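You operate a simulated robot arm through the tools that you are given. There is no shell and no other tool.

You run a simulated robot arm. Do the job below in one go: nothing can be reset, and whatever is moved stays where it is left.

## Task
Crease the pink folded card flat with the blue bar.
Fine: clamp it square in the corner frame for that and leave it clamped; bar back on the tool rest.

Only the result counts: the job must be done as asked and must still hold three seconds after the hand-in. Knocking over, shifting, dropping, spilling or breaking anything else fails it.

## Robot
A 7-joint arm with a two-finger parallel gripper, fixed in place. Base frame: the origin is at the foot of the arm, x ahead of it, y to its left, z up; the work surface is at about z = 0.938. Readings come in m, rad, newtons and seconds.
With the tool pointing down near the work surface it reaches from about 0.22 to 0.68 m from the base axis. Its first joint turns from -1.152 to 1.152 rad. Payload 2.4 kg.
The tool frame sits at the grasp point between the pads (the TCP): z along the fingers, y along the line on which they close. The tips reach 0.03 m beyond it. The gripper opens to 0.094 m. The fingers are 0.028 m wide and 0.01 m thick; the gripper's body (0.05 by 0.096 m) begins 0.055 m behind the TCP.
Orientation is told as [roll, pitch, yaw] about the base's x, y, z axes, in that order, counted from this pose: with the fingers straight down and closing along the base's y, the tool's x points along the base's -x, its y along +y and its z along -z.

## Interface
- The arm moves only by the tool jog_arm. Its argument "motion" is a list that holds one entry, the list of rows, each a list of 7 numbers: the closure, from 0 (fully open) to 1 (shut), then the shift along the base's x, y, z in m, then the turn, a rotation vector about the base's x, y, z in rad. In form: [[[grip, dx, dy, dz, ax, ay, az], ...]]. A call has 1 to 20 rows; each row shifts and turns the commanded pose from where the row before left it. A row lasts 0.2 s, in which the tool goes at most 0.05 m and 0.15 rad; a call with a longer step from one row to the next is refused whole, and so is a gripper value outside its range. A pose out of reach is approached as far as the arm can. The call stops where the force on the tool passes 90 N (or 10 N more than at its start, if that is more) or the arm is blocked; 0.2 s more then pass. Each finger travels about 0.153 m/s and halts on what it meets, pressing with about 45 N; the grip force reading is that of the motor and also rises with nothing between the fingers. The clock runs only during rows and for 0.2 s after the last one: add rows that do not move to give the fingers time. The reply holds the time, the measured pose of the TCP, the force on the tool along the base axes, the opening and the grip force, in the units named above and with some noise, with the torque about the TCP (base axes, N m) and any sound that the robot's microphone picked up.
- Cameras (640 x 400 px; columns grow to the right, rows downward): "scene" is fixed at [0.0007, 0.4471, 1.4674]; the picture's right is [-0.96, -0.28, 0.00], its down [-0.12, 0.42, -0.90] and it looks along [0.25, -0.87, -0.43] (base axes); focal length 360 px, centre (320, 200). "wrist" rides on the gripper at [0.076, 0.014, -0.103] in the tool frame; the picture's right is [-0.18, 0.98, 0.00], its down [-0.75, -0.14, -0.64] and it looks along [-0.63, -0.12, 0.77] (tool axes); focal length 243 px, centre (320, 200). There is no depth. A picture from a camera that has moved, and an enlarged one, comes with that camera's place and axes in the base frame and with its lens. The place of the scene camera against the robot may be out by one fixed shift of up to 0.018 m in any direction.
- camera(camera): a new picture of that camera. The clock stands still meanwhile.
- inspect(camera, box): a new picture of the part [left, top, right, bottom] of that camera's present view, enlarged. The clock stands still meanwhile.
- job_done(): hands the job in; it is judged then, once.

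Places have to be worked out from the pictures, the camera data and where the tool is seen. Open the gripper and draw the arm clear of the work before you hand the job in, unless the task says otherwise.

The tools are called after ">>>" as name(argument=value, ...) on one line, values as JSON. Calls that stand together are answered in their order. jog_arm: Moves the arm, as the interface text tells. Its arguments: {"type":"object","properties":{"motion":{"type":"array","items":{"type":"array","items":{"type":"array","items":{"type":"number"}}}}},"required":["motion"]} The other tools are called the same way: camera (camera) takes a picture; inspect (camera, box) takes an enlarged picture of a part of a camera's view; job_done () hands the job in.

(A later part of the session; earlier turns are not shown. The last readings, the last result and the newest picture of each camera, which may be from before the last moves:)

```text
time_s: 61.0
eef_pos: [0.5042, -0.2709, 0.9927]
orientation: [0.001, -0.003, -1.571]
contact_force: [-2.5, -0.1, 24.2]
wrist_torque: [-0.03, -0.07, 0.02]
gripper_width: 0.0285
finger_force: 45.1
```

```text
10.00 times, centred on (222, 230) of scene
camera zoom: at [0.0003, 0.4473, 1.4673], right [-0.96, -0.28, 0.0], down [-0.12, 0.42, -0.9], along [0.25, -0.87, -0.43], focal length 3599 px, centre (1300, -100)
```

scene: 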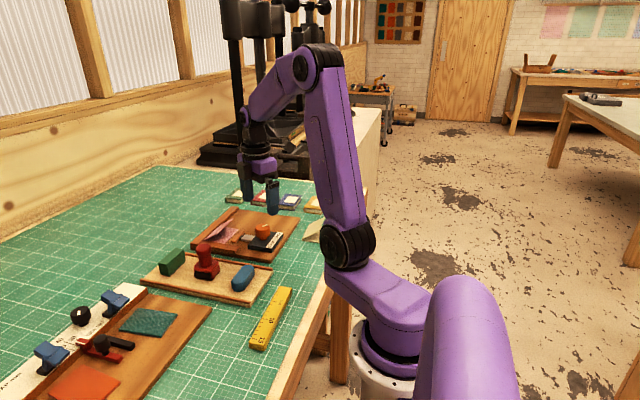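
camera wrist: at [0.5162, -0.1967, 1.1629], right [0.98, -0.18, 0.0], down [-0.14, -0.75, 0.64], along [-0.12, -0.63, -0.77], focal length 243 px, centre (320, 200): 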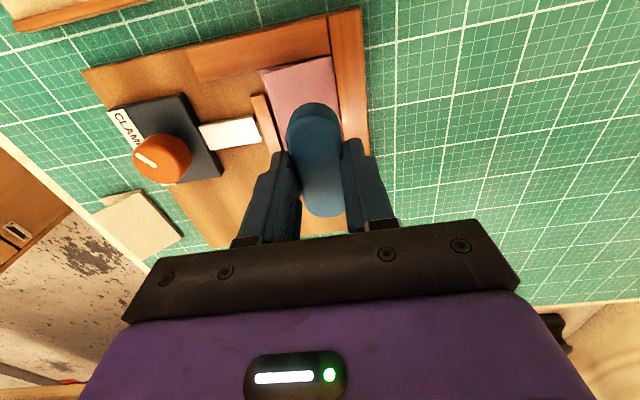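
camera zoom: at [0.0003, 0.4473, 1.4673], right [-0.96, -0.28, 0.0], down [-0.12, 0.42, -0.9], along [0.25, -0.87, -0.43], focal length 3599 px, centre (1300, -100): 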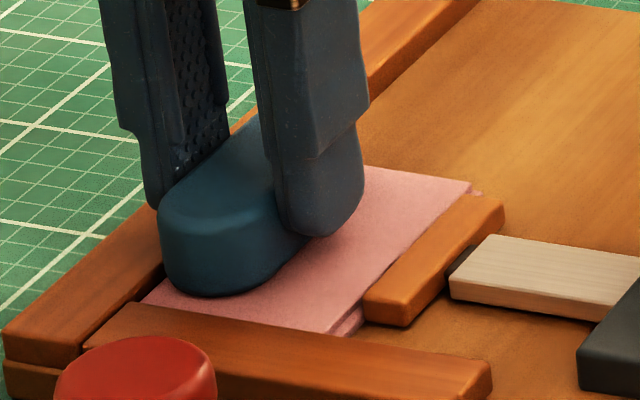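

Pressing at 24 N with the leaf flat. I'll press a bit harder, then stroke a few millimetres toward the side fence along the fold.

>>> jog_arm(motion=[[[1, 0, 0, -0.001, 0, 0, 0], [1, 0, 0, 0, 0, 0, 0], [1, 0, 0, 0, 0, 0, 0]]])

>>> jog_arm(motion=[[[1, 0, 0.001, 0, 0, 0, 0], [1, 0, 0.001, 0, 0, 0, 0], [1, 0, 0.001, 0, 0, 0, 0], [1, 0, 0.001, 0, 0, 0, 0], [1, 0, 0, 0, 0, 0, 0]]])

```text
time_s: 61.8
eef_pos: [0.5053, -0.2712, 0.9912]
orientation: [0.004, -0.001, -1.571]
contact_force: [-3.2, 0.4, 31.3]
wrist_torque: [0.07, -0.07, 0.01]
gripper_width: 0.0288
finger_force: 45.0
```

```text
time_s: 63.0
eef_pos: [0.5042, -0.2682, 0.993]
orientation: [0.004, -0.004, -1.573]
contact_force: [-3.0, -12.0, 27.6]
wrist_torque: [-0.39, -0.03, -0.02]
gripper_width: 0.0288
finger_force: 44.7
```

>>> jog_arm(motion=[[[1, 0, 0.0015, 0, 0, 0, 0], [1, 0, 0, 0, 0, 0, 0], [1, 0, 0, 0, 0, 0, 0]]])

>>> jog_arm(motion=[[[1, 0, -0.001, 0.003, 0, 0, 0], [1, 0, 0, 0.006, 0, 0, 0], [1, 0, 0, 0.006, 0, 0, 0], [1, 0, 0, 0.006, 0, 0, 0], [1, 0, 0, 0, 0, 0, 0], [1, 0, 0, 0, 0, 0, 0]]])

>>> inspect(camera="scene", box=[180, 200, 260, 250])

```text
time_s: 63.8
eef_pos: [0.5044, -0.2652, 0.9917]
orientation: [0.004, -0.005, -1.572]
contact_force: [-1.8, -8.8, 26.3]
wrist_torque: [-0.36, -0.11, -0.06]
gripper_width: 0.029
finger_force: 44.4
```

```text
time_s: 65.2
eef_pos: [0.5057, -0.266, 1.0122]
orientation: [-0.001, -0.001, -1.57]
contact_force: [0.3, -0.3, 0.1]
wrist_torque: [-0.03, 0.04, -0.02]
gripper_width: 0.0287
finger_force: 45.1
```

```text
8.00 times, centred on (220, 225) of scene
camera zoom: at [0.0007, 0.4471, 1.4674], right [-0.96, -0.28, 0.0], down [-0.12, 0.42, -0.9], along [0.25, -0.87, -0.43], focal length 2879 px, centre (1120, 0)
```

zoom: 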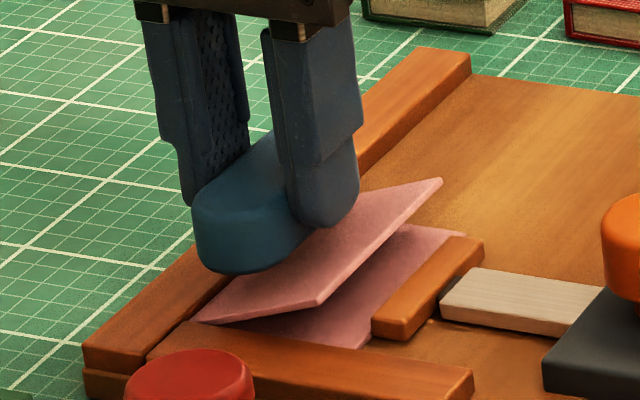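

The leaf springs back to the same angle, so one short press of about 30 N hasn't set the crease. I'll do a full-length stroke: start at the -y end, press harder, and run the bar along the whole fold toward the side fence.

>>> jog_arm(motion=[[[1, 0, -0.012, 0, 0, 0, 0], [1, 0, -0.0116, 0, 0, 0, 0], [1, 0, 0, -0.008, 0, 0, 0], [1, 0, 0, -0.007, 0, 0, 0], [1, 0, 0, -0.004, 0, 0, 0], [1, 0, 0, 0, 0, 0, 0], [1, 0, 0, 0, 0, 0, 0]]])

>>> jog_arm(motion=[[[1, 0, 0, -0.002, 0, 0, 0], [1, 0, 0, -0.001, 0, 0, 0], [1, 0, 0, 0, 0, 0, 0]]])

>>> inspect(camera="scene", box=[180, 200, 260, 250])

```text
time_s: 66.8
eef_pos: [0.5045, -0.2902, 0.9933]
orientation: [0.0, -0.002, -1.572]
contact_force: [-0.4, 0.2, 9.5]
wrist_torque: [0.08, -0.01, -0.01]
gripper_width: 0.0284
finger_force: 44.9
```

```text
time_s: 67.6
eef_pos: [0.5065, -0.2915, 0.9909]
orientation: [0.004, -0.004, -1.57]
contact_force: [-7.9, 4.6, 37.5]
wrist_torque: [0.35, 0.06, 0.03]
gripper_width: 0.0287
finger_force: 44.9
```

```text
8.00 times, centred on (220, 225) of scene
camera zoom: at [-0.0001, 0.4476, 1.4672], right [-0.96, -0.28, 0.0], down [-0.12, 0.42, -0.9], along [0.25, -0.87, -0.43], focal length 2879 px, centre (1120, 0)
```

zoom: 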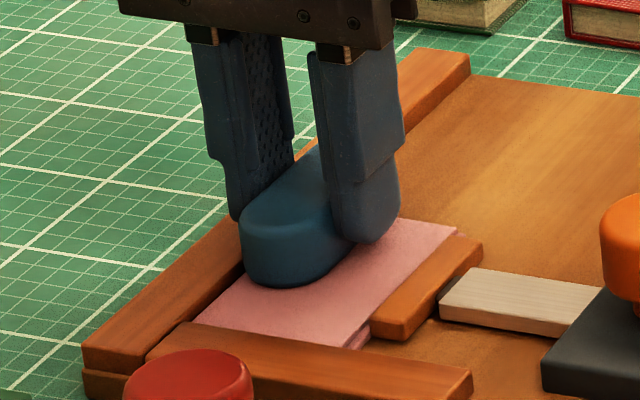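

>>> jog_arm(motion=[[[1, 0, 0.002, 0, 0, 0, 0], [1, 0, 0.002, 0, 0, 0, 0], [1, 0, 0.002, 0, 0, 0, 0], [1, 0, 0.002, 0, 0, 0, 0], [1, 0, 0.002, 0, 0, 0, 0], [1, 0, 0.002, 0, 0, 0, 0], [1, 0, 0.002, 0, 0, 0, 0], [1, 0, 0.002, 0, 0, 0, 0], [1, 0, 0.002, 0, 0, 0, 0], [1, 0, 0.002, 0, 0, 0, 0], [1, 0, 0.002, 0, 0, 0, 0], [1, 0, 0.002, 0, 0, 0, 0], [1, 0, 0, 0, 0, 0, 0]]])

>>> jog_arm(motion=[[[1, 0, -0.001, 0.003, 0, 0, 0], [1, 0, 0, 0.006, 0, 0, 0], [1, 0, 0, 0.006, 0, 0, 0], [1, 0, 0, 0.006, 0, 0, 0], [1, 0, 0, 0, 0, 0, 0], [1, 0, 0, 0, 0, 0, 0]]])

>>> inspect(camera="scene", box=[180, 200, 260, 250])

```text
time_s: 70.4
eef_pos: [0.5055, -0.2676, 0.9918]
orientation: [0.0, -0.006, -1.572]
contact_force: [-8.3, -13.0, 31.4]
wrist_torque: [-0.53, 0.17, -0.04]
gripper_width: 0.029
finger_force: 45.1
```

```text
time_s: 71.8
eef_pos: [0.5044, -0.2669, 1.0105]
orientation: [-0.002, -0.001, -1.571]
contact_force: [-0.8, 0.9, -0.4]
wrist_torque: [-0.04, 0.04, -0.01]
gripper_width: 0.0286
finger_force: 44.9
```

```text
8.00 times, centred on (220, 225) of scene
camera zoom: at [0.0007, 0.4471, 1.4674], right [-0.96, -0.28, 0.0], down [-0.12, 0.42, -0.9], along [0.25, -0.87, -0.43], focal length 2879 px, centre (1120, 0)
```

zoom: 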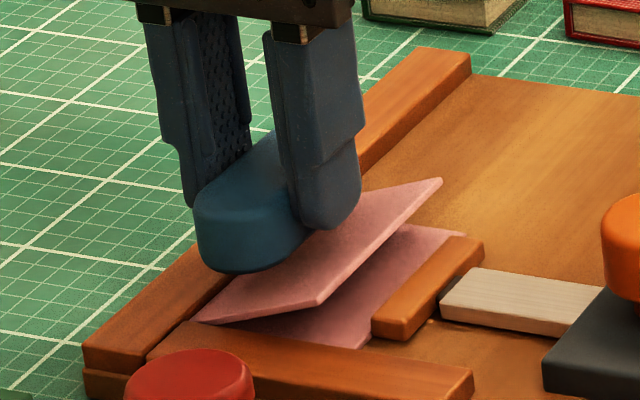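

The leaf still springs back. I'll get the bar's edge closer to the fold: lower until just before firm contact, feel for the back fence in +x, then press considerably harder.

>>> jog_arm(motion=[[[1, 0, -0.006, 0, 0, 0, 0], [1, 0, 0, -0.008, 0, 0, 0], [1, 0, 0, -0.0075, 0, 0, 0], [1, 0, 0, -0.0015, 0, 0, 0], [1, 0, 0, 0, 0, 0, 0]]])

>>> jog_arm(motion=[[[1, 0.001, 0, 0, 0, 0, 0], [1, 0, 0, 0, 0, 0, 0]]])

>>> jog_arm(motion=[[[1, 0.001, 0, 0, 0, 0, 0], [1, 0, 0, 0, 0, 0, 0]]])

```text
time_s: 73.0
eef_pos: [0.5045, -0.2723, 0.9924]
orientation: [0.0, -0.001, -1.571]
contact_force: [-0.4, 0.2, -0.3]
wrist_torque: [-0.05, 0.04, 0.01]
gripper_width: 0.0286
finger_force: 44.9
```

```text
time_s: 73.6
eef_pos: [0.5055, -0.2724, 0.9926]
orientation: [-0.005, -0.001, -1.571]
contact_force: [-7.4, 0.6, 0.4]
wrist_torque: [0.03, 0.25, 0.03]
gripper_width: 0.0287
finger_force: 45.5
```

```text
time_s: 74.2
eef_pos: [0.505, -0.2722, 0.9925]
orientation: [-0.005, -0.001, -1.573]
contact_force: [-17.6, 1.4, 1.5]
wrist_torque: [0.01, 0.6, 0.09]
gripper_width: 0.0287
finger_force: 44.4
```

The bar touches the fence at x ≈ 0.5055, so it was already right at the fold. I'll back off slightly and press harder in steps.

>>> jog_arm(motion=[[[1, -0.002, 0, 0, 0, 0, 0], [1, 0, 0, -0.002, 0, 0, 0], [1, 0, 0, -0.0015, 0, 0, 0], [1, 0, 0, 0, 0, 0, 0]]])

>>> jog_arm(motion=[[[1, 0, 0, -0.001, 0, 0, 0], [1, 0, 0, 0, 0, 0, 0]]])

>>> jog_arm(motion=[[[1, 0, 0, -0.001, 0, 0, 0], [1, 0, 0, 0, 0, 0, 0], [1, 0, 0, 0, 0, 0, 0]]])

```text
time_s: 75.2
eef_pos: [0.5047, -0.2727, 0.9921]
orientation: [0.002, -0.003, -1.571]
contact_force: [-9.3, 1.8, 15.2]
wrist_torque: [0.02, 0.19, 0.0]
gripper_width: 0.0289
finger_force: 45.1
```

```text
time_s: 75.8
eef_pos: [0.505, -0.2733, 0.9915]
orientation: [0.003, -0.005, -1.569]
contact_force: [-10.3, 3.0, 35.5]
wrist_torque: [0.07, 0.09, 0.03]
gripper_width: 0.0288
finger_force: 45.5
```

```text
time_s: 76.6
eef_pos: [0.5049, -0.2739, 0.9903]
orientation: [0.006, -0.006, -1.571]
contact_force: [-5.9, 0.3, 37.5]
wrist_torque: [0.06, -0.03, 0.02]
gripper_width: 0.0289
finger_force: 44.5
```

The force plateaus near 37 N, the friction limit of the grip. I'll lift slightly and check the leaf again before changing approach.

>>> jog_arm(motion=[[[1, 0, 0, 0.004, 0, 0, 0], [1, 0, 0, 0.006, 0, 0, 0], [1, 0, 0, 0.008, 0, 0, 0], [1, 0, 0, 0.008, 0, 0, 0], [1, 0, 0, 0, 0, 0, 0], [1, 0, 0, 0, 0, 0, 0]]])

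>>> inspect(camera="scene", box=[180, 200, 260, 250])

>>> inspect(camera="wrist", box=[240, 40, 400, 140])

```text
time_s: 78.0
eef_pos: [0.5057, -0.2735, 1.0136]
orientation: [-0.003, -0.002, -1.571]
contact_force: [0.1, -0.3, -0.9]
wrist_torque: [-0.03, -0.02, 0.0]
gripper_width: 0.0289
finger_force: 45.2
```

```text
8.00 times, centred on (220, 225) of scene
camera zoom: at [0.0007, 0.4471, 1.4674], right [-0.96, -0.28, 0.0], down [-0.12, 0.42, -0.9], along [0.25, -0.87, -0.43], focal length 2879 px, centre (1120, 0)
```

zoom: 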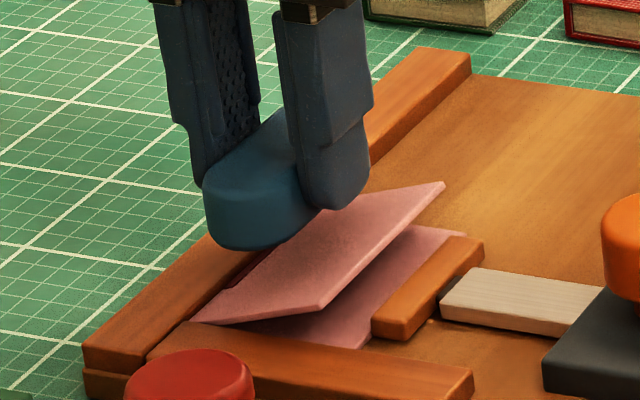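

```text
4.00 times, centred on (320, 90) of wrist
camera zoom: at [0.5177, -0.1977, 1.1164], right [0.98, -0.18, 0.0], down [-0.14, -0.75, 0.64], along [-0.12, -0.63, -0.77], focal length 970 px, centre (320, 640)
```

zoom: 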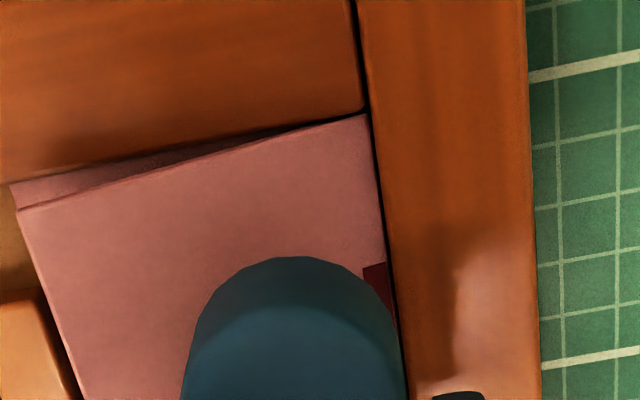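

A dark red strip has appeared along part of the fold, which looks like a marker of the creased portion. I'll move the bar away and up to see how much of the fold is done.

>>> jog_arm(motion=[[[1, -0.01, 0, 0.03, 0, 0, 0], [1, -0.02, -0.02, 0.03, 0, 0, 0], [1, -0.02, -0.03, 0.02, 0, 0, 0], [1, 0, 0, 0, 0, 0, 0]]])

>>> camera(camera="wrist")

>>> inspect(camera="scene", box=[190, 205, 254, 245])

```text
time_s: 79.0
eef_pos: [0.4541, -0.3246, 1.0939]
orientation: [-0.002, -0.003, -1.57]
contact_force: [0.4, 0.0, -0.8]
wrist_torque: [-0.04, -0.01, -0.03]
gripper_width: 0.0286
finger_force: 45.1
```

```text
taken
camera wrist: at [0.4674, -0.2481, 1.1963], right [0.98, -0.18, 0.0], down [-0.14, -0.75, 0.64], along [-0.12, -0.63, -0.77], focal length 243 px, centre (320, 200)
```

wrist: 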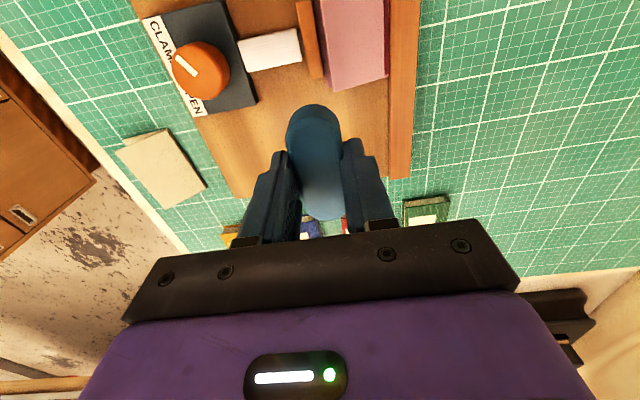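

```text
10.00 times, centred on (222, 225) of scene
camera zoom: at [0.0007, 0.4471, 1.4674], right [-0.96, -0.28, 0.0], down [-0.12, 0.42, -0.9], along [0.25, -0.87, -0.43], focal length 3599 px, centre (1300, -50)
```

zoom: 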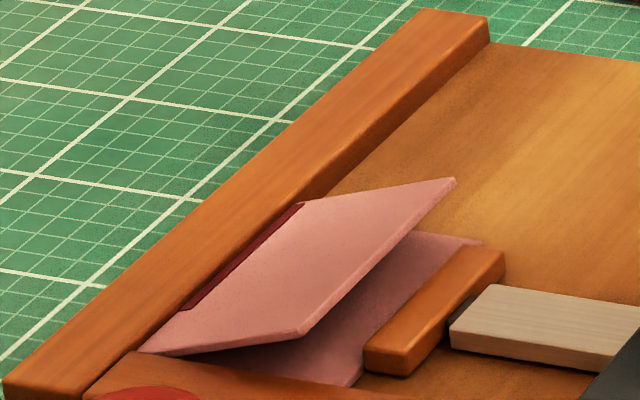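

>>> inspect(camera="wrist", box=[300, 0, 428, 90])

>>> inspect(camera="scene", box=[200, 220, 232, 245])

```text
4.44 times, centred on (364, 45) of wrist
camera zoom: at [0.4674, -0.2481, 1.1963], right [0.98, -0.18, 0.0], down [-0.14, -0.75, 0.64], along [-0.12, -0.63, -0.77], focal length 1078 px, centre (124, 889)
```

zoom: 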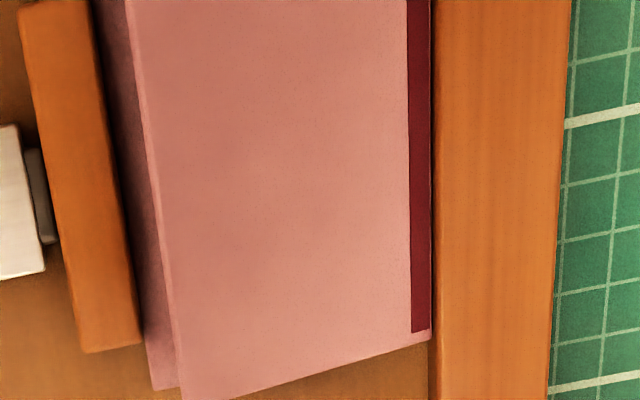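

```text
16.00 times, centred on (216, 232) of scene
camera zoom: at [0.0007, 0.4471, 1.4674], right [-0.96, -0.28, 0.0], down [-0.12, 0.42, -0.9], along [0.25, -0.87, -0.43], focal length 5759 px, centre (1984, -320)
```

zoom: 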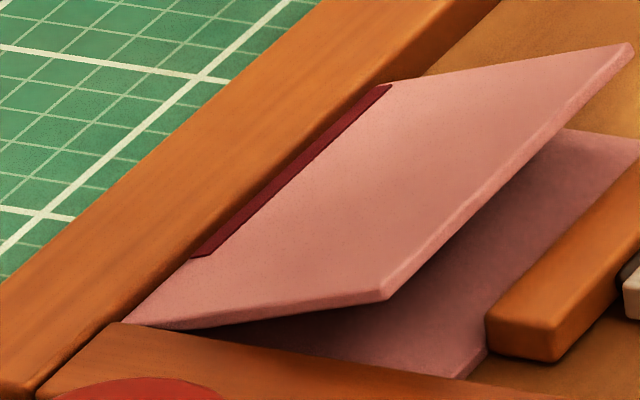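

The strip marks the creased stretch: it runs from the -y end to about y = -0.252, leaving roughly the last 22 mm by the side fence. I'll press at that end with the bar tilted very slightly so its +y end bears on the card.

>>> jog_arm(motion=[[[1, 0.02, 0.03, -0.02, 0, 0, 0], [1, 0.02, 0.0288, -0.03, 0, 0, 0], [1, 0.01, 0, -0.0325, -0.02, 0, 0], [1, 0, 0, -0.008, 0, 0, 0], [1, 0, 0, -0.008, 0, 0, 0], [1, 0, 0, -0.003, 0, 0, 0], [1, 0, 0, 0, 0, 0, 0]]])

>>> inspect(camera="scene", box=[190, 205, 254, 245])

```text
time_s: 80.6
eef_pos: [0.5054, -0.2638, 0.9944]
orientation: [0.001, -0.024, -1.571]
contact_force: [-2.9, 1.1, 14.7]
wrist_torque: [0.4, -0.08, 0.12]
gripper_width: 0.0287
finger_force: 45.0
```

```text
10.00 times, centred on (222, 225) of scene
camera zoom: at [0.0004, 0.4472, 1.4674], right [-0.96, -0.28, 0.0], down [-0.12, 0.42, -0.9], along [0.25, -0.87, -0.43], focal length 3599 px, centre (1300, -50)
```

zoom: 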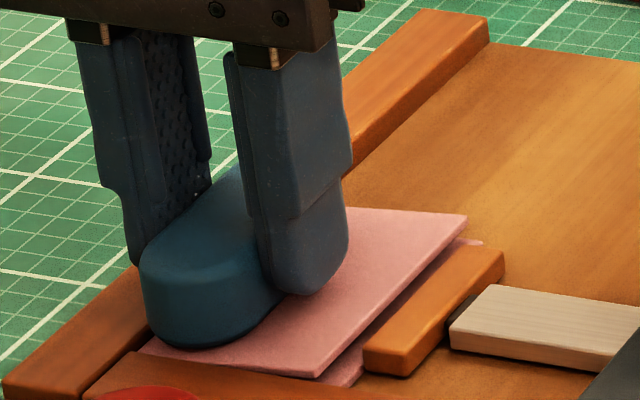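

>>> jog_arm(motion=[[[1, 0, 0, -0.0015, 0, 0, 0], [1, 0, 0, -0.001, 0, 0, 0], [1, 0, 0, 0, 0, 0, 0]]])

>>> jog_arm(motion=[[[1, 0, 0, -0.001, 0, 0, 0], [1, 0, 0, 0, 0, 0, 0], [1, 0, 0, 0, 0, 0, 0]]])

```text
time_s: 81.4
eef_pos: [0.5057, -0.2636, 0.9926]
orientation: [0.006, -0.025, -1.571]
contact_force: [-1.5, 0.7, 32.4]
wrist_torque: [0.66, -0.44, 0.07]
gripper_width: 0.0287
finger_force: 44.6
```

```text
time_s: 82.2
eef_pos: [0.5052, -0.2651, 0.992]
orientation: [0.006, -0.023, -1.571]
contact_force: [-0.4, 2.0, 35.5]
wrist_torque: [0.29, -0.5, 0.02]
gripper_width: 0.0289
finger_force: 45.2
```

>>> jog_arm(motion=[[[1, 0, -0.001, 0.004, 0, 0, 0], [1, -0.005, -0.01, 0.02, 0.02, 0, 0], [1, -0.015, -0.02, 0.04, 0, 0, 0], [1, -0.02, -0.03, 0.02, 0, 0, 0], [1, 0, 0, 0, 0, 0, 0]]])

>>> inspect(camera="scene", box=[190, 205, 254, 245])

>>> camera(camera="wrist")

```text
time_s: 83.4
eef_pos: [0.4659, -0.3258, 1.073]
orientation: [-0.002, 0.001, -1.571]
contact_force: [-0.3, 0.1, -0.5]
wrist_torque: [-0.01, 0.0, 0.05]
gripper_width: 0.0289
finger_force: 45.0
```

```text
10.00 times, centred on (222, 225) of scene
camera zoom: at [0.0008, 0.4471, 1.4674], right [-0.96, -0.28, 0.0], down [-0.12, 0.42, -0.9], along [0.25, -0.87, -0.43], focal length 3599 px, centre (1300, -50)
```

zoom: 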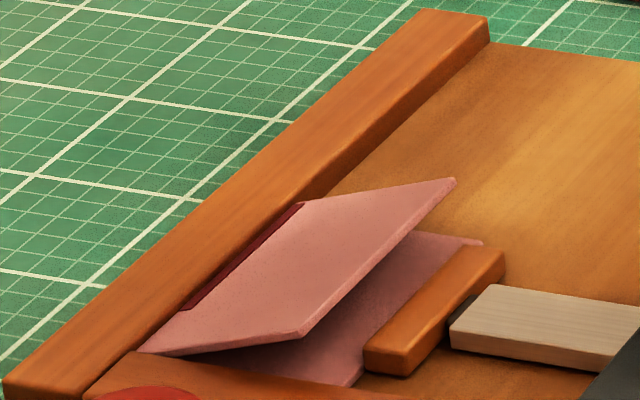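

```text
taken
camera wrist: at [0.4785, -0.2502, 1.176], right [0.98, -0.18, 0.0], down [-0.14, -0.75, 0.64], along [-0.12, -0.63, -0.77], focal length 243 px, centre (320, 200)
```

wrist: 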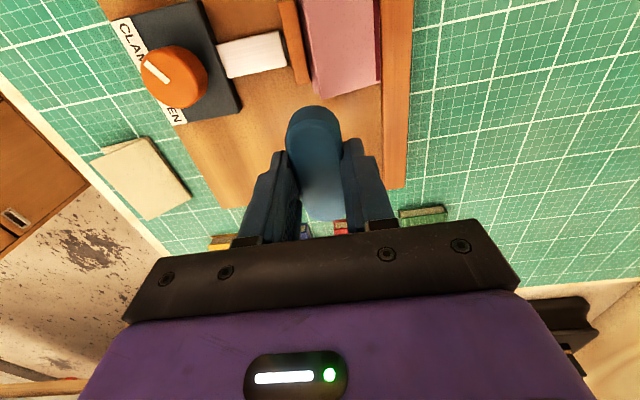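

Static pressing at that end left no further mark, so the crease seems to need an actual rubbing stroke. I'll tilt the bar so its +y end edge bears right at the fold, then stroke that edge toward the corner.

>>> jog_arm(motion=[[[1, 0.02, 0.02, -0.02, 0, 0, 0], [1, 0.021, 0.0202, -0.02, 0, 0, 0], [1, 0, 0, -0.015, -0.07, 0.03, 0], [1, 0, 0, -0.008, 0, 0, 0], [1, 0, 0, -0.008, 0, 0, 0], [1, 0, 0, -0.003, 0, 0, 0], [1, 0, 0, 0, 0, 0, 0]]])

>>> inspect(camera="scene", box=[190, 205, 254, 245])

```text
time_s: 85.0
eef_pos: [0.5062, -0.2845, 0.9994]
orientation: [-0.032, -0.071, -1.571]
contact_force: [0.7, -0.3, -0.4]
wrist_torque: [-0.03, 0.03, 0.01]
gripper_width: 0.0287
finger_force: 44.9
```

```text
10.00 times, centred on (222, 225) of scene
camera zoom: at [0.0007, 0.4471, 1.4674], right [-0.96, -0.28, 0.0], down [-0.12, 0.42, -0.9], along [0.25, -0.87, -0.43], focal length 3599 px, centre (1300, -50)
```

zoom: 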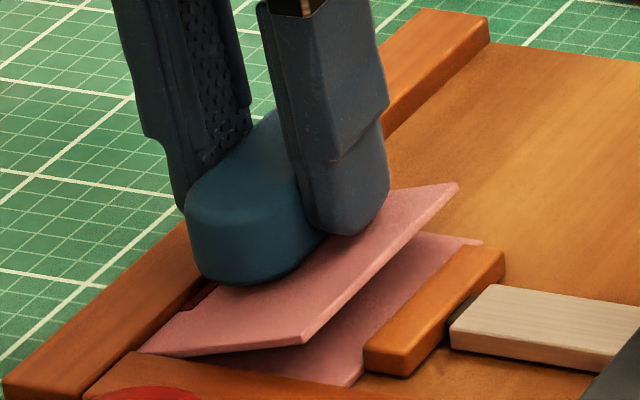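

>>> jog_arm(motion=[[[1, 0, 0, -0.002, 0, 0, 0], [1, 0, 0, -0.002, 0, 0, 0], [1, 0, 0, 0, 0, 0, 0]]])

>>> jog_arm(motion=[[[1, 0, 0, -0.0015, 0, 0, 0], [1, 0, 0, 0, 0, 0, 0]]])

```text
time_s: 85.8
eef_pos: [0.5065, -0.2846, 0.9959]
orientation: [-0.03, -0.073, -1.571]
contact_force: [0.4, -0.8, -0.4]
wrist_torque: [-0.01, -0.03, -0.03]
gripper_width: 0.0286
finger_force: 44.6
```

```text
time_s: 86.4
eef_pos: [0.5055, -0.2849, 0.9954]
orientation: [-0.029, -0.071, -1.571]
contact_force: [-0.9, -1.2, 5.9]
wrist_torque: [0.15, -0.08, 0.02]
gripper_width: 0.0291
finger_force: 45.5
```

>>> jog_arm(motion=[[[1, 0, 0, -0.001, 0, 0, 0], [1, 0, 0, 0, 0, 0, 0]]])

>>> jog_arm(motion=[[[1, 0, 0.001, -0.0008, 0, 0, 0], [1, 0, 0.002, -0.0002, 0, 0, 0], [1, 0, 0.002, 0, 0, 0, 0], [1, 0, 0.002, 0, 0, 0, 0], [1, 0, 0, 0, 0, 0, 0]]])

```text
time_s: 87.0
eef_pos: [0.5071, -0.2856, 0.9935]
orientation: [-0.029, -0.074, -1.57]
contact_force: [-2.0, 2.1, 21.8]
wrist_torque: [0.63, -0.28, 0.03]
gripper_width: 0.0286
finger_force: 45.2
```

```text
time_s: 88.2
eef_pos: [0.5064, -0.2793, 0.9927]
orientation: [-0.026, -0.074, -1.57]
contact_force: [-1.5, -9.0, 30.6]
wrist_torque: [0.41, -0.35, -0.07]
gripper_width: 0.029
finger_force: 45.0
```

Contact is right at the fold with about 30 N. I'll continue the stroke to the side fence.

>>> jog_arm(motion=[[[1, 0, 0.002, 0, 0, 0, 0], [1, 0, 0.002, 0, 0, 0, 0], [1, 0, 0.002, 0, 0, 0, 0], [1, 0, 0.002, 0, 0, 0, 0], [1, 0, 0.002, 0, 0, 0, 0], [1, 0, 0.002, 0, 0, 0, 0], [1, 0, 0.0015, 0, 0, 0, 0], [1, 0, 0, 0, 0, 0, 0]]])

>>> jog_arm(motion=[[[1, 0, -0.001, 0.004, 0, 0, 0], [1, -0.005, -0.01, 0.02, 0.04, 0, 0], [1, -0.015, -0.02, 0.04, 0, 0, 0], [1, -0.02, -0.03, 0.02, 0, 0, 0], [1, 0, 0, 0, 0, 0, 0]]])

>>> inspect(camera="scene", box=[190, 205, 254, 245])

>>> camera(camera="wrist")

```text
time_s: 90.0
eef_pos: [0.5072, -0.2649, 0.9928]
orientation: [-0.026, -0.075, -1.569]
contact_force: [-0.7, -8.7, 28.6]
wrist_torque: [0.46, -0.39, -0.1]
gripper_width: 0.0288
finger_force: 44.5
```

```text
time_s: 91.2
eef_pos: [0.4669, -0.3255, 1.0756]
orientation: [-0.033, -0.028, -1.57]
contact_force: [-0.1, 0.0, -0.8]
wrist_torque: [0.0, -0.03, -0.03]
gripper_width: 0.0289
finger_force: 44.4
```

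```text
10.00 times, centred on (222, 225) of scene
camera zoom: at [0.0008, 0.4471, 1.4674], right [-0.96, -0.28, 0.0], down [-0.12, 0.42, -0.9], along [0.25, -0.87, -0.43], focal length 3599 px, centre (1300, -50)
```

zoom: 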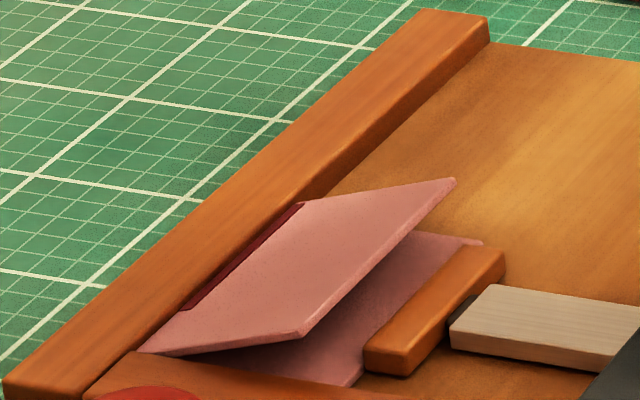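

```text
taken
camera wrist: at [0.4829, -0.2469, 1.1752], right [0.98, -0.18, -0.03], down [-0.12, -0.73, 0.67], along [-0.14, -0.65, -0.74], focal length 243 px, centre (320, 200)
```

wrist: 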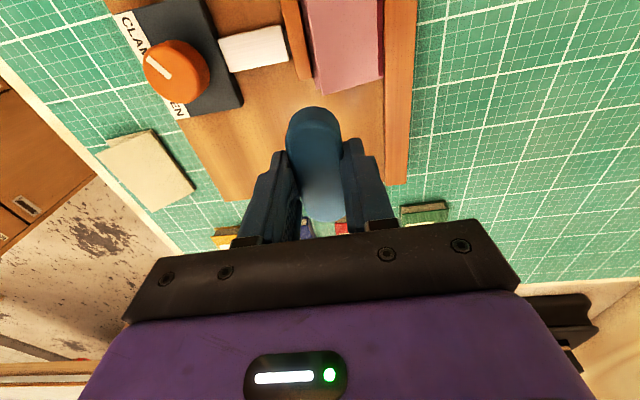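

The strip is unchanged, so that lighter 30 N tilted stroke didn't count. I'll check how the bar sits in the fingers before trying a harder flat stroke at that end.

>>> inspect(camera="scene", box=[200, 130, 296, 190])

>>> inspect(camera="wrist", box=[300, 0, 420, 100])

```text
6.67 times, centred on (248, 160) of scene
camera zoom: at [0.0008, 0.4471, 1.4674], right [-0.96, -0.28, 0.0], down [-0.12, 0.42, -0.9], along [0.25, -0.87, -0.43], focal length 2399 px, centre (800, 467)
```

zoom: 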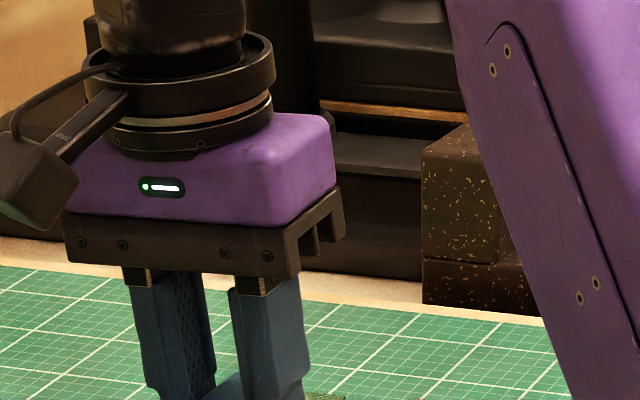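

```text
4.00 times, centred on (360, 50) of wrist
camera zoom: at [0.4829, -0.2469, 1.1752], right [0.98, -0.18, -0.03], down [-0.12, -0.73, 0.67], along [-0.14, -0.65, -0.74], focal length 970 px, centre (160, 800)
```

zoom: 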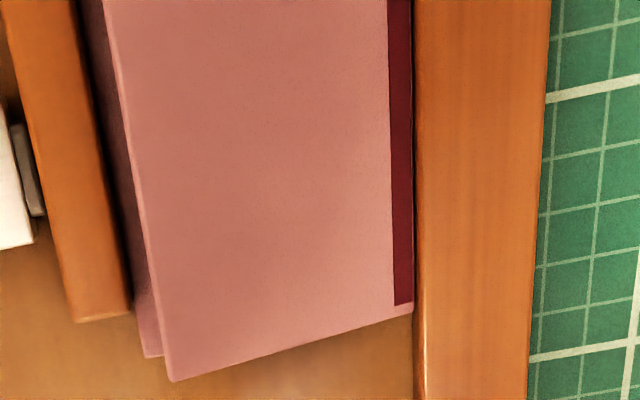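

>>> inspect(camera="scene", box=[200, 165, 264, 205])

```text
10.00 times, centred on (232, 185) of scene
camera zoom: at [0.0008, 0.4471, 1.4674], right [-0.96, -0.28, 0.0], down [-0.12, 0.42, -0.9], along [0.25, -0.87, -0.43], focal length 3599 px, centre (1200, 350)
```

zoom: 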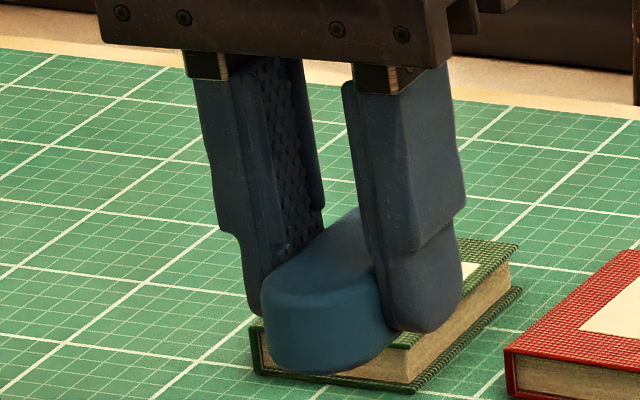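

The bar is still held well. I'll come down flat at y ≈ -0.28, press to the grip's limit, and stroke to the side fence while adding downward travel to keep the force up.

>>> jog_arm(motion=[[[1, 0.02, 0.0225, -0.02, 0, -0.02, 0], [1, 0.0195, 0.023, -0.03, 0, 0, 0], [1, 0, 0, -0.014, 0, 0, 0], [1, 0, 0, -0.008, 0, 0, 0], [1, 0, 0, -0.008, 0, 0, 0], [1, 0, 0, -0.0015, 0, 0, 0], [1, 0, 0, 0, 0, 0, 0]]])

>>> jog_arm(motion=[[[1, 0, 0, -0.001, 0, 0, 0], [1, 0, 0, 0, 0, 0, 0]]])

```text
time_s: 92.8
eef_pos: [0.5055, -0.2794, 0.9934]
orientation: [-0.011, -0.031, -1.572]
contact_force: [0.3, -0.5, -0.3]
wrist_torque: [0.01, 0.0, -0.01]
gripper_width: 0.0287
finger_force: 44.7
```

```text
time_s: 93.4
eef_pos: [0.505, -0.2819, 0.9928]
orientation: [-0.011, -0.033, -1.572]
contact_force: [1.0, -1.2, -0.3]
wrist_torque: [-0.03, 0.03, 0.0]
gripper_width: 0.0287
finger_force: 44.6
```

>>> jog_arm(motion=[[[1, 0, 0, -0.0015, 0, 0, 0], [1, 0, 0, 0, 0, 0, 0]]])

>>> jog_arm(motion=[[[1, 0, 0, -0.0015, 0, 0, 0], [1, 0, 0, 0, 0, 0, 0]]])

```text
time_s: 94.0
eef_pos: [0.506, -0.2805, 0.9908]
orientation: [-0.01, -0.03, -1.57]
contact_force: [0.1, -0.4, -0.2]
wrist_torque: [0.02, 0.04, -0.01]
gripper_width: 0.0289
finger_force: 45.0
```

```text
time_s: 94.6
eef_pos: [0.506, -0.2802, 0.9896]
orientation: [-0.011, -0.031, -1.569]
contact_force: [-0.2, 0.2, -0.7]
wrist_torque: [-0.01, -0.02, 0.0]
gripper_width: 0.0289
finger_force: 44.8
```

No contact yet at a lower height than before, so something has changed. I'll look before going any lower.

>>> inspect(camera="scene", box=[190, 205, 254, 245])

>>> camera(camera="wrist")

```text
10.00 times, centred on (222, 225) of scene
camera zoom: at [0.0007, 0.4471, 1.4674], right [-0.96, -0.28, 0.0], down [-0.12, 0.42, -0.9], along [0.25, -0.87, -0.43], focal length 3599 px, centre (1300, -50)
```

zoom: 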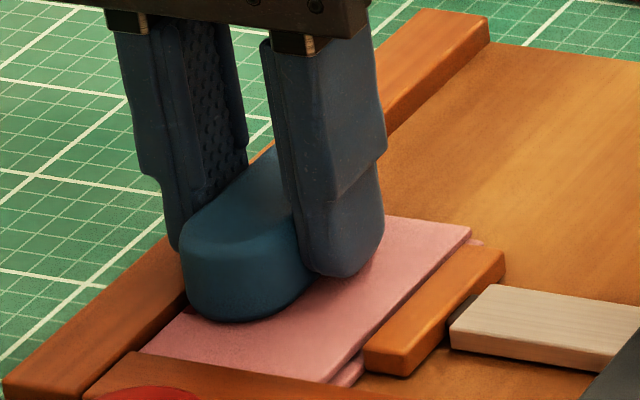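

```text
taken
camera wrist: at [0.5194, -0.2015, 1.0897], right [0.98, -0.18, -0.01], down [-0.13, -0.73, 0.67], along [-0.13, -0.65, -0.75], focal length 243 px, centre (320, 200)
```

wrist: 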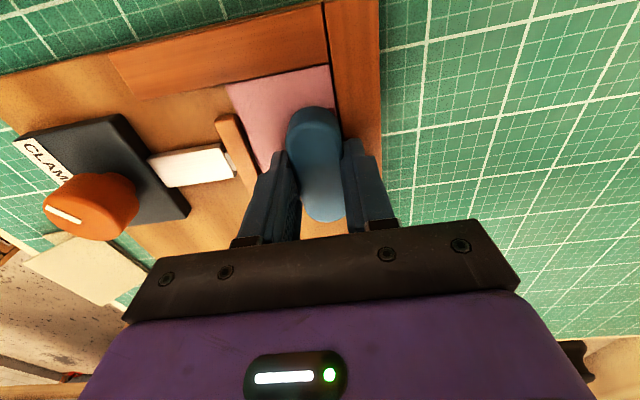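

The bar has slid about 4 mm up in the fingers under the heavy load, leaving too little protrusion. I'll lift off, take it back to its spot on the rest, and re-grip it with more protrusion.

>>> jog_arm(motion=[[[1, 0, 0, 0.01, 0, 0, 0], [1, 0, 0, 0.03, 0.03, -0.01, 0], [1, 0, 0.01, 0.04, 0, 0, 0], [1, -0.0263, 0.025, 0.031, 0, 0, 0], [1, -0.0263, 0.025, 0, 0, 0, 0], [1, -0.0263, 0.025, 0, 0, 0, 0], [1, -0.0263, 0.025, 0, 0, 0, 0], [1, -0.0263, 0.025, 0, 0, 0, 0], [1, -0.0288, 0.0318, 0, 0, 0, -0.05], [1, 0, 0, 0, 0, 0, 0]]])

>>> camera(camera="wrist")

>>> inspect(camera="scene", box=[190, 205, 254, 245])

```text
time_s: 96.8
eef_pos: [0.3456, -0.1122, 1.1027]
orientation: [-0.002, -0.002, -1.62]
contact_force: [0.3, 0.4, -0.8]
wrist_torque: [-0.01, 0.02, -0.02]
gripper_width: 0.0289
finger_force: 45.4
```

```text
taken
camera wrist: at [0.3621, -0.0371, 1.2055], right [0.97, -0.23, 0.0], down [-0.18, -0.74, 0.64], along [-0.15, -0.62, -0.77], focal length 243 px, centre (320, 200)
```

wrist: 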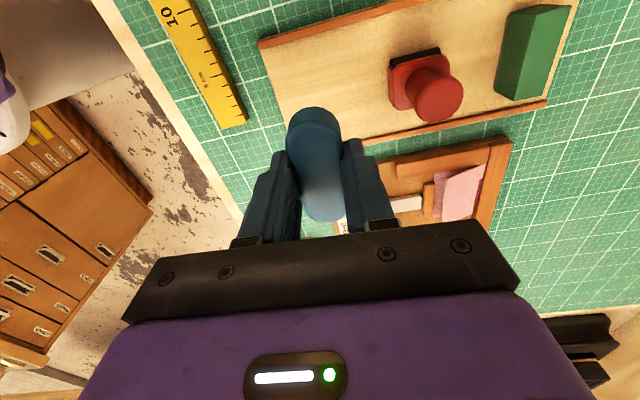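

```text
10.00 times, centred on (222, 225) of scene
camera zoom: at [0.0007, 0.4471, 1.4674], right [-0.96, -0.28, 0.0], down [-0.12, 0.42, -0.9], along [0.25, -0.87, -0.43], focal length 3599 px, centre (1300, -50)
```

zoom: 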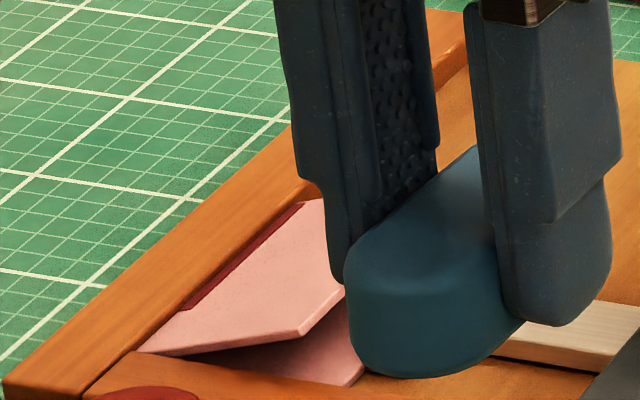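

>>> jog_arm(motion=[[[1, 0, 0, -0.04, 0, 0, 0], [1, 0, 0, -0.04, 0, 0, 0], [1, 0, 0, -0.02, 0, 0, 0], [1, 0, 0, -0.01, 0, 0, 0], [1, 0, 0, -0.004, 0, 0, 0], [1, 0, 0, 0, 0, 0, 0]]])

>>> inspect(camera="scene", box=[205, 240, 285, 290])

>>> jog_arm(motion=[[[1, 0, 0, -0.0015, 0, 0, 0], [1, 0, 0, 0, 0, 0, 0]]])

>>> jog_arm(motion=[[[1, 0, 0, -0.0015, 0, 0, 0], [1, 0, 0, 0, 0, 0, 0]]])

```text
time_s: 98.2
eef_pos: [0.3454, -0.1121, 0.9881]
orientation: [-0.003, -0.002, -1.622]
contact_force: [-0.6, 0.3, -1.1]
wrist_torque: [0.02, 0.02, -0.02]
gripper_width: 0.0289
finger_force: 45.1
```

```text
8.00 times, centred on (245, 265) of scene
camera zoom: at [0.0007, 0.4471, 1.4674], right [-0.96, -0.28, 0.0], down [-0.12, 0.42, -0.9], along [0.25, -0.87, -0.43], focal length 2879 px, centre (920, -320)
```

zoom: 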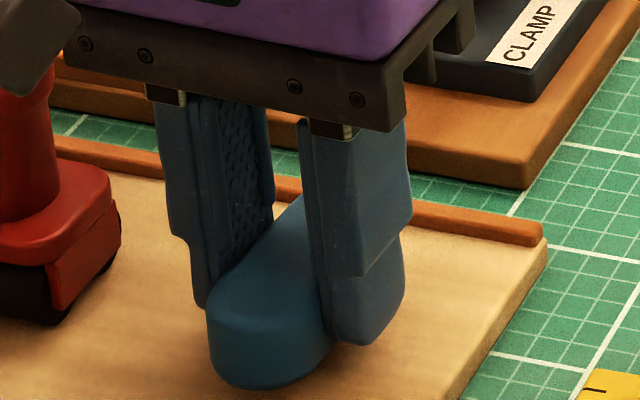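

```text
time_s: 98.8
eef_pos: [0.3452, -0.1125, 0.9855]
orientation: [-0.003, -0.003, -1.622]
contact_force: [0.3, -0.1, 0.2]
wrist_torque: [-0.04, 0.01, 0.01]
gripper_width: 0.0288
finger_force: 45.2
```

```text
time_s: 99.4
eef_pos: [0.3451, -0.1136, 0.9849]
orientation: [0.001, -0.002, -1.621]
contact_force: [-1.1, 0.5, -0.9]
wrist_torque: [-0.03, 0.04, -0.01]
gripper_width: 0.0288
finger_force: 44.8
```

>>> jog_arm(motion=[[[1, 0, 0, -0.001, 0, 0, 0], [1, 0, 0, 0, 0, 0, 0]]])

>>> jog_arm(motion=[[[1, 0, 0, -0.001, 0, 0, 0], [1, 0, 0, 0, 0, 0, 0]]])

```text
time_s: 100.0
eef_pos: [0.3453, -0.1145, 0.9829]
orientation: [-0.002, -0.002, -1.621]
contact_force: [-0.4, 0.8, -0.4]
wrist_torque: [-0.02, -0.01, 0.01]
gripper_width: 0.0288
finger_force: 44.9
```

```text
time_s: 100.6
eef_pos: [0.3444, -0.1147, 0.9822]
orientation: [-0.002, -0.003, -1.623]
contact_force: [-0.8, 0.5, -0.4]
wrist_torque: [0.04, 0.01, 0.02]
gripper_width: 0.0288
finger_force: 45.3
```

>>> jog_arm(motion=[[[1, 0, 0, -0.0008, 0, 0, 0], [1, 0, 0, 0, 0, 0, 0]]])

>>> jog_arm(motion=[[[1, 0, 0, -0.0008, 0, 0, 0], [1, 0, 0, 0, 0, 0, 0]]])

```text
time_s: 101.2
eef_pos: [0.3451, -0.1137, 0.9829]
orientation: [-0.001, -0.003, -1.621]
contact_force: [-1.1, -0.1, 11.4]
wrist_torque: [-0.42, 0.08, -0.06]
gripper_width: 0.0288
finger_force: 44.7
```

```text
time_s: 101.8
eef_pos: [0.3453, -0.1136, 0.9803]
orientation: [-0.001, -0.002, -1.619]
contact_force: [-1.4, 6.7, 29.3]
wrist_torque: [-0.8, 0.09, -0.05]
gripper_width: 0.0289
finger_force: 44.7
```

The bar has touched down on the rest, slightly rotated in the fingers with its -y end lower. I'll ease off and release so it settles flat.

>>> jog_arm(motion=[[[1, 0, 0, 0.0008, 0, 0, 0], [0.9, 0, 0, 0, 0, 0, 0], [0.6, 0, 0, 0, 0, 0, 0], [0.4, 0, 0, 0, 0, 0, 0], [0.4, 0, 0, 0.005, 0, 0, 0], [0.4, 0, 0, 0.0035, 0, 0, 0], [0.4, 0, 0, 0, 0, 0, 0]]])

>>> inspect(camera="scene", box=[205, 240, 285, 290])

>>> camera(camera="wrist")

```text
time_s: 103.4
eef_pos: [0.3447, -0.1129, 0.9893]
orientation: [-0.001, -0.003, -1.622]
contact_force: [0.1, 0.4, -0.8]
wrist_torque: [-0.02, 0.01, -0.01]
gripper_width: 0.0564
finger_force: 0.1
```

```text
8.00 times, centred on (245, 265) of scene
camera zoom: at [0.0007, 0.4471, 1.4674], right [-0.96, -0.28, 0.0], down [-0.12, 0.42, -0.9], along [0.25, -0.87, -0.43], focal length 2879 px, centre (920, -320)
```

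zoom: 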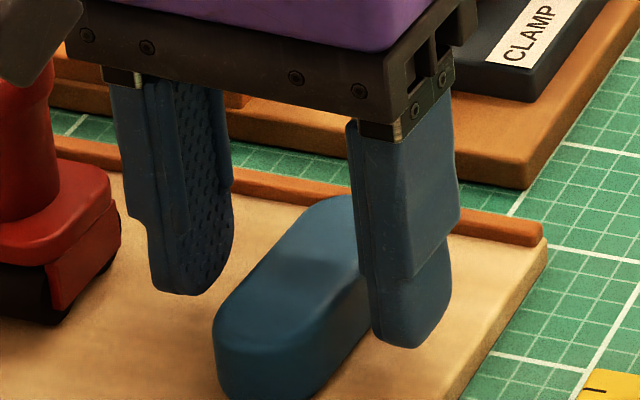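

```text
taken
camera wrist: at [0.3618, -0.0384, 1.0926], right [0.97, -0.23, 0.0], down [-0.18, -0.74, 0.64], along [-0.15, -0.63, -0.77], focal length 243 px, centre (320, 200)
```

wrist: 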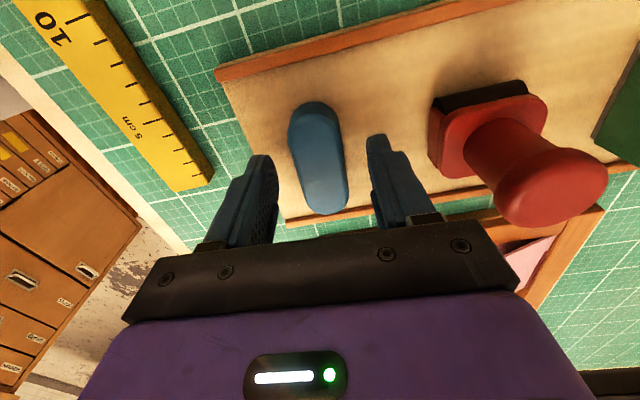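

The bar is lying flat at its original spot on the rest. I'll re-grip it with about 9.5 mm protruding below the tips.

>>> jog_arm(motion=[[[0.4, 0, 0, -0.0012, 0, 0, 0], [0.6, 0, 0, 0, 0, 0, 0], [0.7, 0, 0, 0, 0, 0, 0], [0.85, 0, 0, 0, 0, 0, 0], [1, 0, 0, 0, 0, 0, 0], [1, 0, 0, 0, 0, 0, 0]]])

>>> jog_arm(motion=[[[1, 0, 0, 0.005, 0, 0, 0], [1, 0, 0, 0.01, 0, 0, 0], [1, 0, 0, 0.025, 0, 0, 0], [1, 0, 0, 0.03, 0, 0, 0], [1, 0, 0, 0.03, 0, 0, 0], [1, 0, -0.01, 0.0124, 0, 0, 0.05], [1, 0, 0, 0, 0, 0, 0]]])

>>> inspect(camera="scene", box=[190, 190, 286, 250])

```text
time_s: 104.8
eef_pos: [0.3444, -0.1139, 0.9882]
orientation: [-0.002, -0.001, -1.621]
contact_force: [0.2, 0.6, -0.3]
wrist_torque: [-0.01, -0.01, 0.0]
gripper_width: 0.029
finger_force: 45.3
```

```text
time_s: 106.4
eef_pos: [0.3439, -0.1225, 1.0997]
orientation: [-0.002, -0.001, -1.57]
contact_force: [-0.7, 0.0, -1.1]
wrist_torque: [-0.04, -0.02, 0.03]
gripper_width: 0.0289
finger_force: 44.6
```

```text
6.67 times, centred on (238, 220) of scene
camera zoom: at [0.0007, 0.4471, 1.4674], right [-0.96, -0.28, 0.0], down [-0.12, 0.42, -0.9], along [0.25, -0.87, -0.43], focal length 2399 px, centre (867, 67)
```

zoom: 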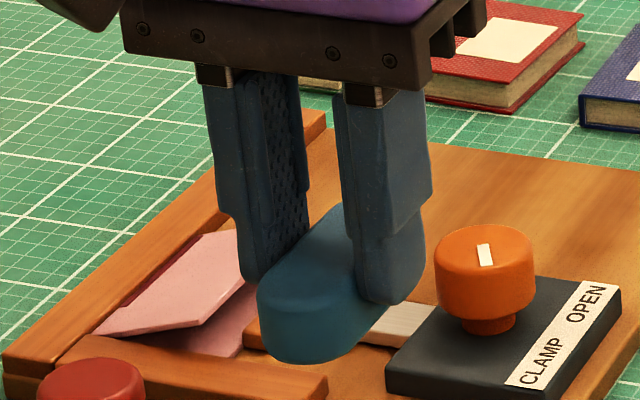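

The new grip is solid. I'll carry the bar back over the fold, at the side-fence end this time.

>>> jog_arm(motion=[[[1, 0.0263, -0.0235, 0, 0, 0, 0], [1, 0.0263, -0.0235, 0, 0, 0, 0], [1, 0.0263, -0.0235, 0, 0, 0, 0], [1, 0.0263, -0.0235, 0, 0, 0, 0], [1, 0.0263, -0.0235, -0.01, 0, 0, 0], [1, 0.0283, -0.0238, -0.03, 0, 0, 0], [1, 0, 0, -0.03, 0, 0, 0], [1, 0, 0, -0.015, 0, 0, 0], [1, 0, 0, -0.012, 0, 0, 0], [1, 0, 0, -0.006, 0, 0, 0], [1, 0, 0, 0, 0, 0, 0]]])

>>> jog_arm(motion=[[[1, 0, 0, -0.0015, 0, 0, 0], [1, 0, 0, 0, 0, 0, 0]]])

>>> inspect(camera="scene", box=[190, 205, 254, 245])

```text
time_s: 108.8
eef_pos: [0.5046, -0.2627, 0.9983]
orientation: [-0.001, -0.003, -1.57]
contact_force: [-0.7, -0.7, -0.6]
wrist_torque: [0.03, -0.01, -0.02]
gripper_width: 0.0291
finger_force: 45.2
```

```text
time_s: 109.4
eef_pos: [0.5044, -0.2646, 0.997]
orientation: [0.0, -0.002, -1.571]
contact_force: [-1.4, 0.8, 4.9]
wrist_torque: [0.04, 0.03, -0.05]
gripper_width: 0.0286
finger_force: 45.3
```

```text
10.00 times, centred on (222, 225) of scene
camera zoom: at [0.0006, 0.4472, 1.4674], right [-0.96, -0.28, 0.0], down [-0.12, 0.42, -0.9], along [0.25, -0.87, -0.43], focal length 3599 px, centre (1300, -50)
```

zoom: 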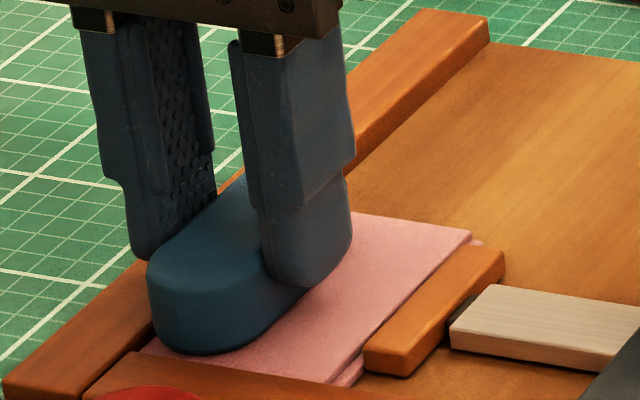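

>>> jog_arm(motion=[[[1, 0, 0.001, 0, 0, 0, 0], [1, 0, 0, 0, 0, 0, 0]]])

>>> jog_arm(motion=[[[1, 0, 0.001, 0, 0, 0, 0], [1, 0, 0, 0, 0, 0, 0]]])

```text
time_s: 110.0
eef_pos: [0.5047, -0.264, 0.997]
orientation: [0.001, -0.001, -1.569]
contact_force: [0.7, -2.1, 3.8]
wrist_torque: [0.0, -0.04, -0.03]
gripper_width: 0.029
finger_force: 45.0
```

```text
time_s: 110.6
eef_pos: [0.5043, -0.2629, 0.9965]
orientation: [-0.004, -0.001, -1.571]
contact_force: [-1.4, -0.7, 2.5]
wrist_torque: [-0.12, 0.01, 0.0]
gripper_width: 0.0286
finger_force: 45.4
```

>>> jog_arm(motion=[[[1, 0, 0.001, 0, 0, 0, 0], [1, 0, 0, 0, 0, 0, 0]]])

>>> jog_arm(motion=[[[1, 0, 0.001, 0, 0, 0, 0], [1, 0, 0, 0, 0, 0, 0]]])

>>> jog_arm(motion=[[[1, 0, 0.001, 0, 0, 0, 0], [1, 0, 0, 0, 0, 0, 0]]])

```text
time_s: 111.2
eef_pos: [0.5052, -0.2627, 0.996]
orientation: [0.0, -0.002, -1.571]
contact_force: [0.8, -4.1, 4.6]
wrist_torque: [-0.16, -0.04, 0.01]
gripper_width: 0.0285
finger_force: 45.8
```

```text
time_s: 111.8
eef_pos: [0.5045, -0.2616, 0.9979]
orientation: [0.0, -0.002, -1.572]
contact_force: [2.5, -9.2, 1.1]
wrist_torque: [-0.34, -0.12, -0.05]
gripper_width: 0.0287
finger_force: 44.8
```

```text
time_s: 112.4
eef_pos: [0.5041, -0.2631, 0.9971]
orientation: [0.001, -0.004, -1.572]
contact_force: [2.0, -17.0, -1.0]
wrist_torque: [-0.7, -0.07, -0.05]
gripper_width: 0.0286
finger_force: 44.7
```

The side fence is at a bar position of y ≈ -0.2616, about 2.5 mm further than I had been going. I'll back off just clear of it and press firmly there.

>>> jog_arm(motion=[[[1, 0, -0.0021, 0.0005, 0, 0, 0], [1, 0, 0, -0.002, 0, 0, 0], [1, 0, 0, 0, 0, 0, 0]]])

>>> jog_arm(motion=[[[1, 0, 0, -0.001, 0, 0, 0], [1, 0, 0, 0, 0, 0, 0]]])

>>> jog_arm(motion=[[[1, 0, 0, -0.0007, 0, 0, 0], [1, 0, 0, 0, 0, 0, 0]]])

```text
time_s: 113.2
eef_pos: [0.5045, -0.2615, 0.9963]
orientation: [0.0, -0.002, -1.57]
contact_force: [-3.1, -9.3, 17.3]
wrist_torque: [-0.29, 0.05, 0.09]
gripper_width: 0.0291
finger_force: 45.4
```

```text
time_s: 113.8
eef_pos: [0.5039, -0.2622, 0.9949]
orientation: [0.002, -0.004, -1.571]
contact_force: [-6.3, -6.1, 30.5]
wrist_torque: [-0.08, 0.03, 0.01]
gripper_width: 0.029
finger_force: 45.2
```

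```text
time_s: 114.4
eef_pos: [0.5045, -0.262, 0.9946]
orientation: [0.004, -0.003, -1.57]
contact_force: [-7.1, -3.9, 35.6]
wrist_torque: [0.0, 0.14, 0.06]
gripper_width: 0.0287
finger_force: 45.2
```

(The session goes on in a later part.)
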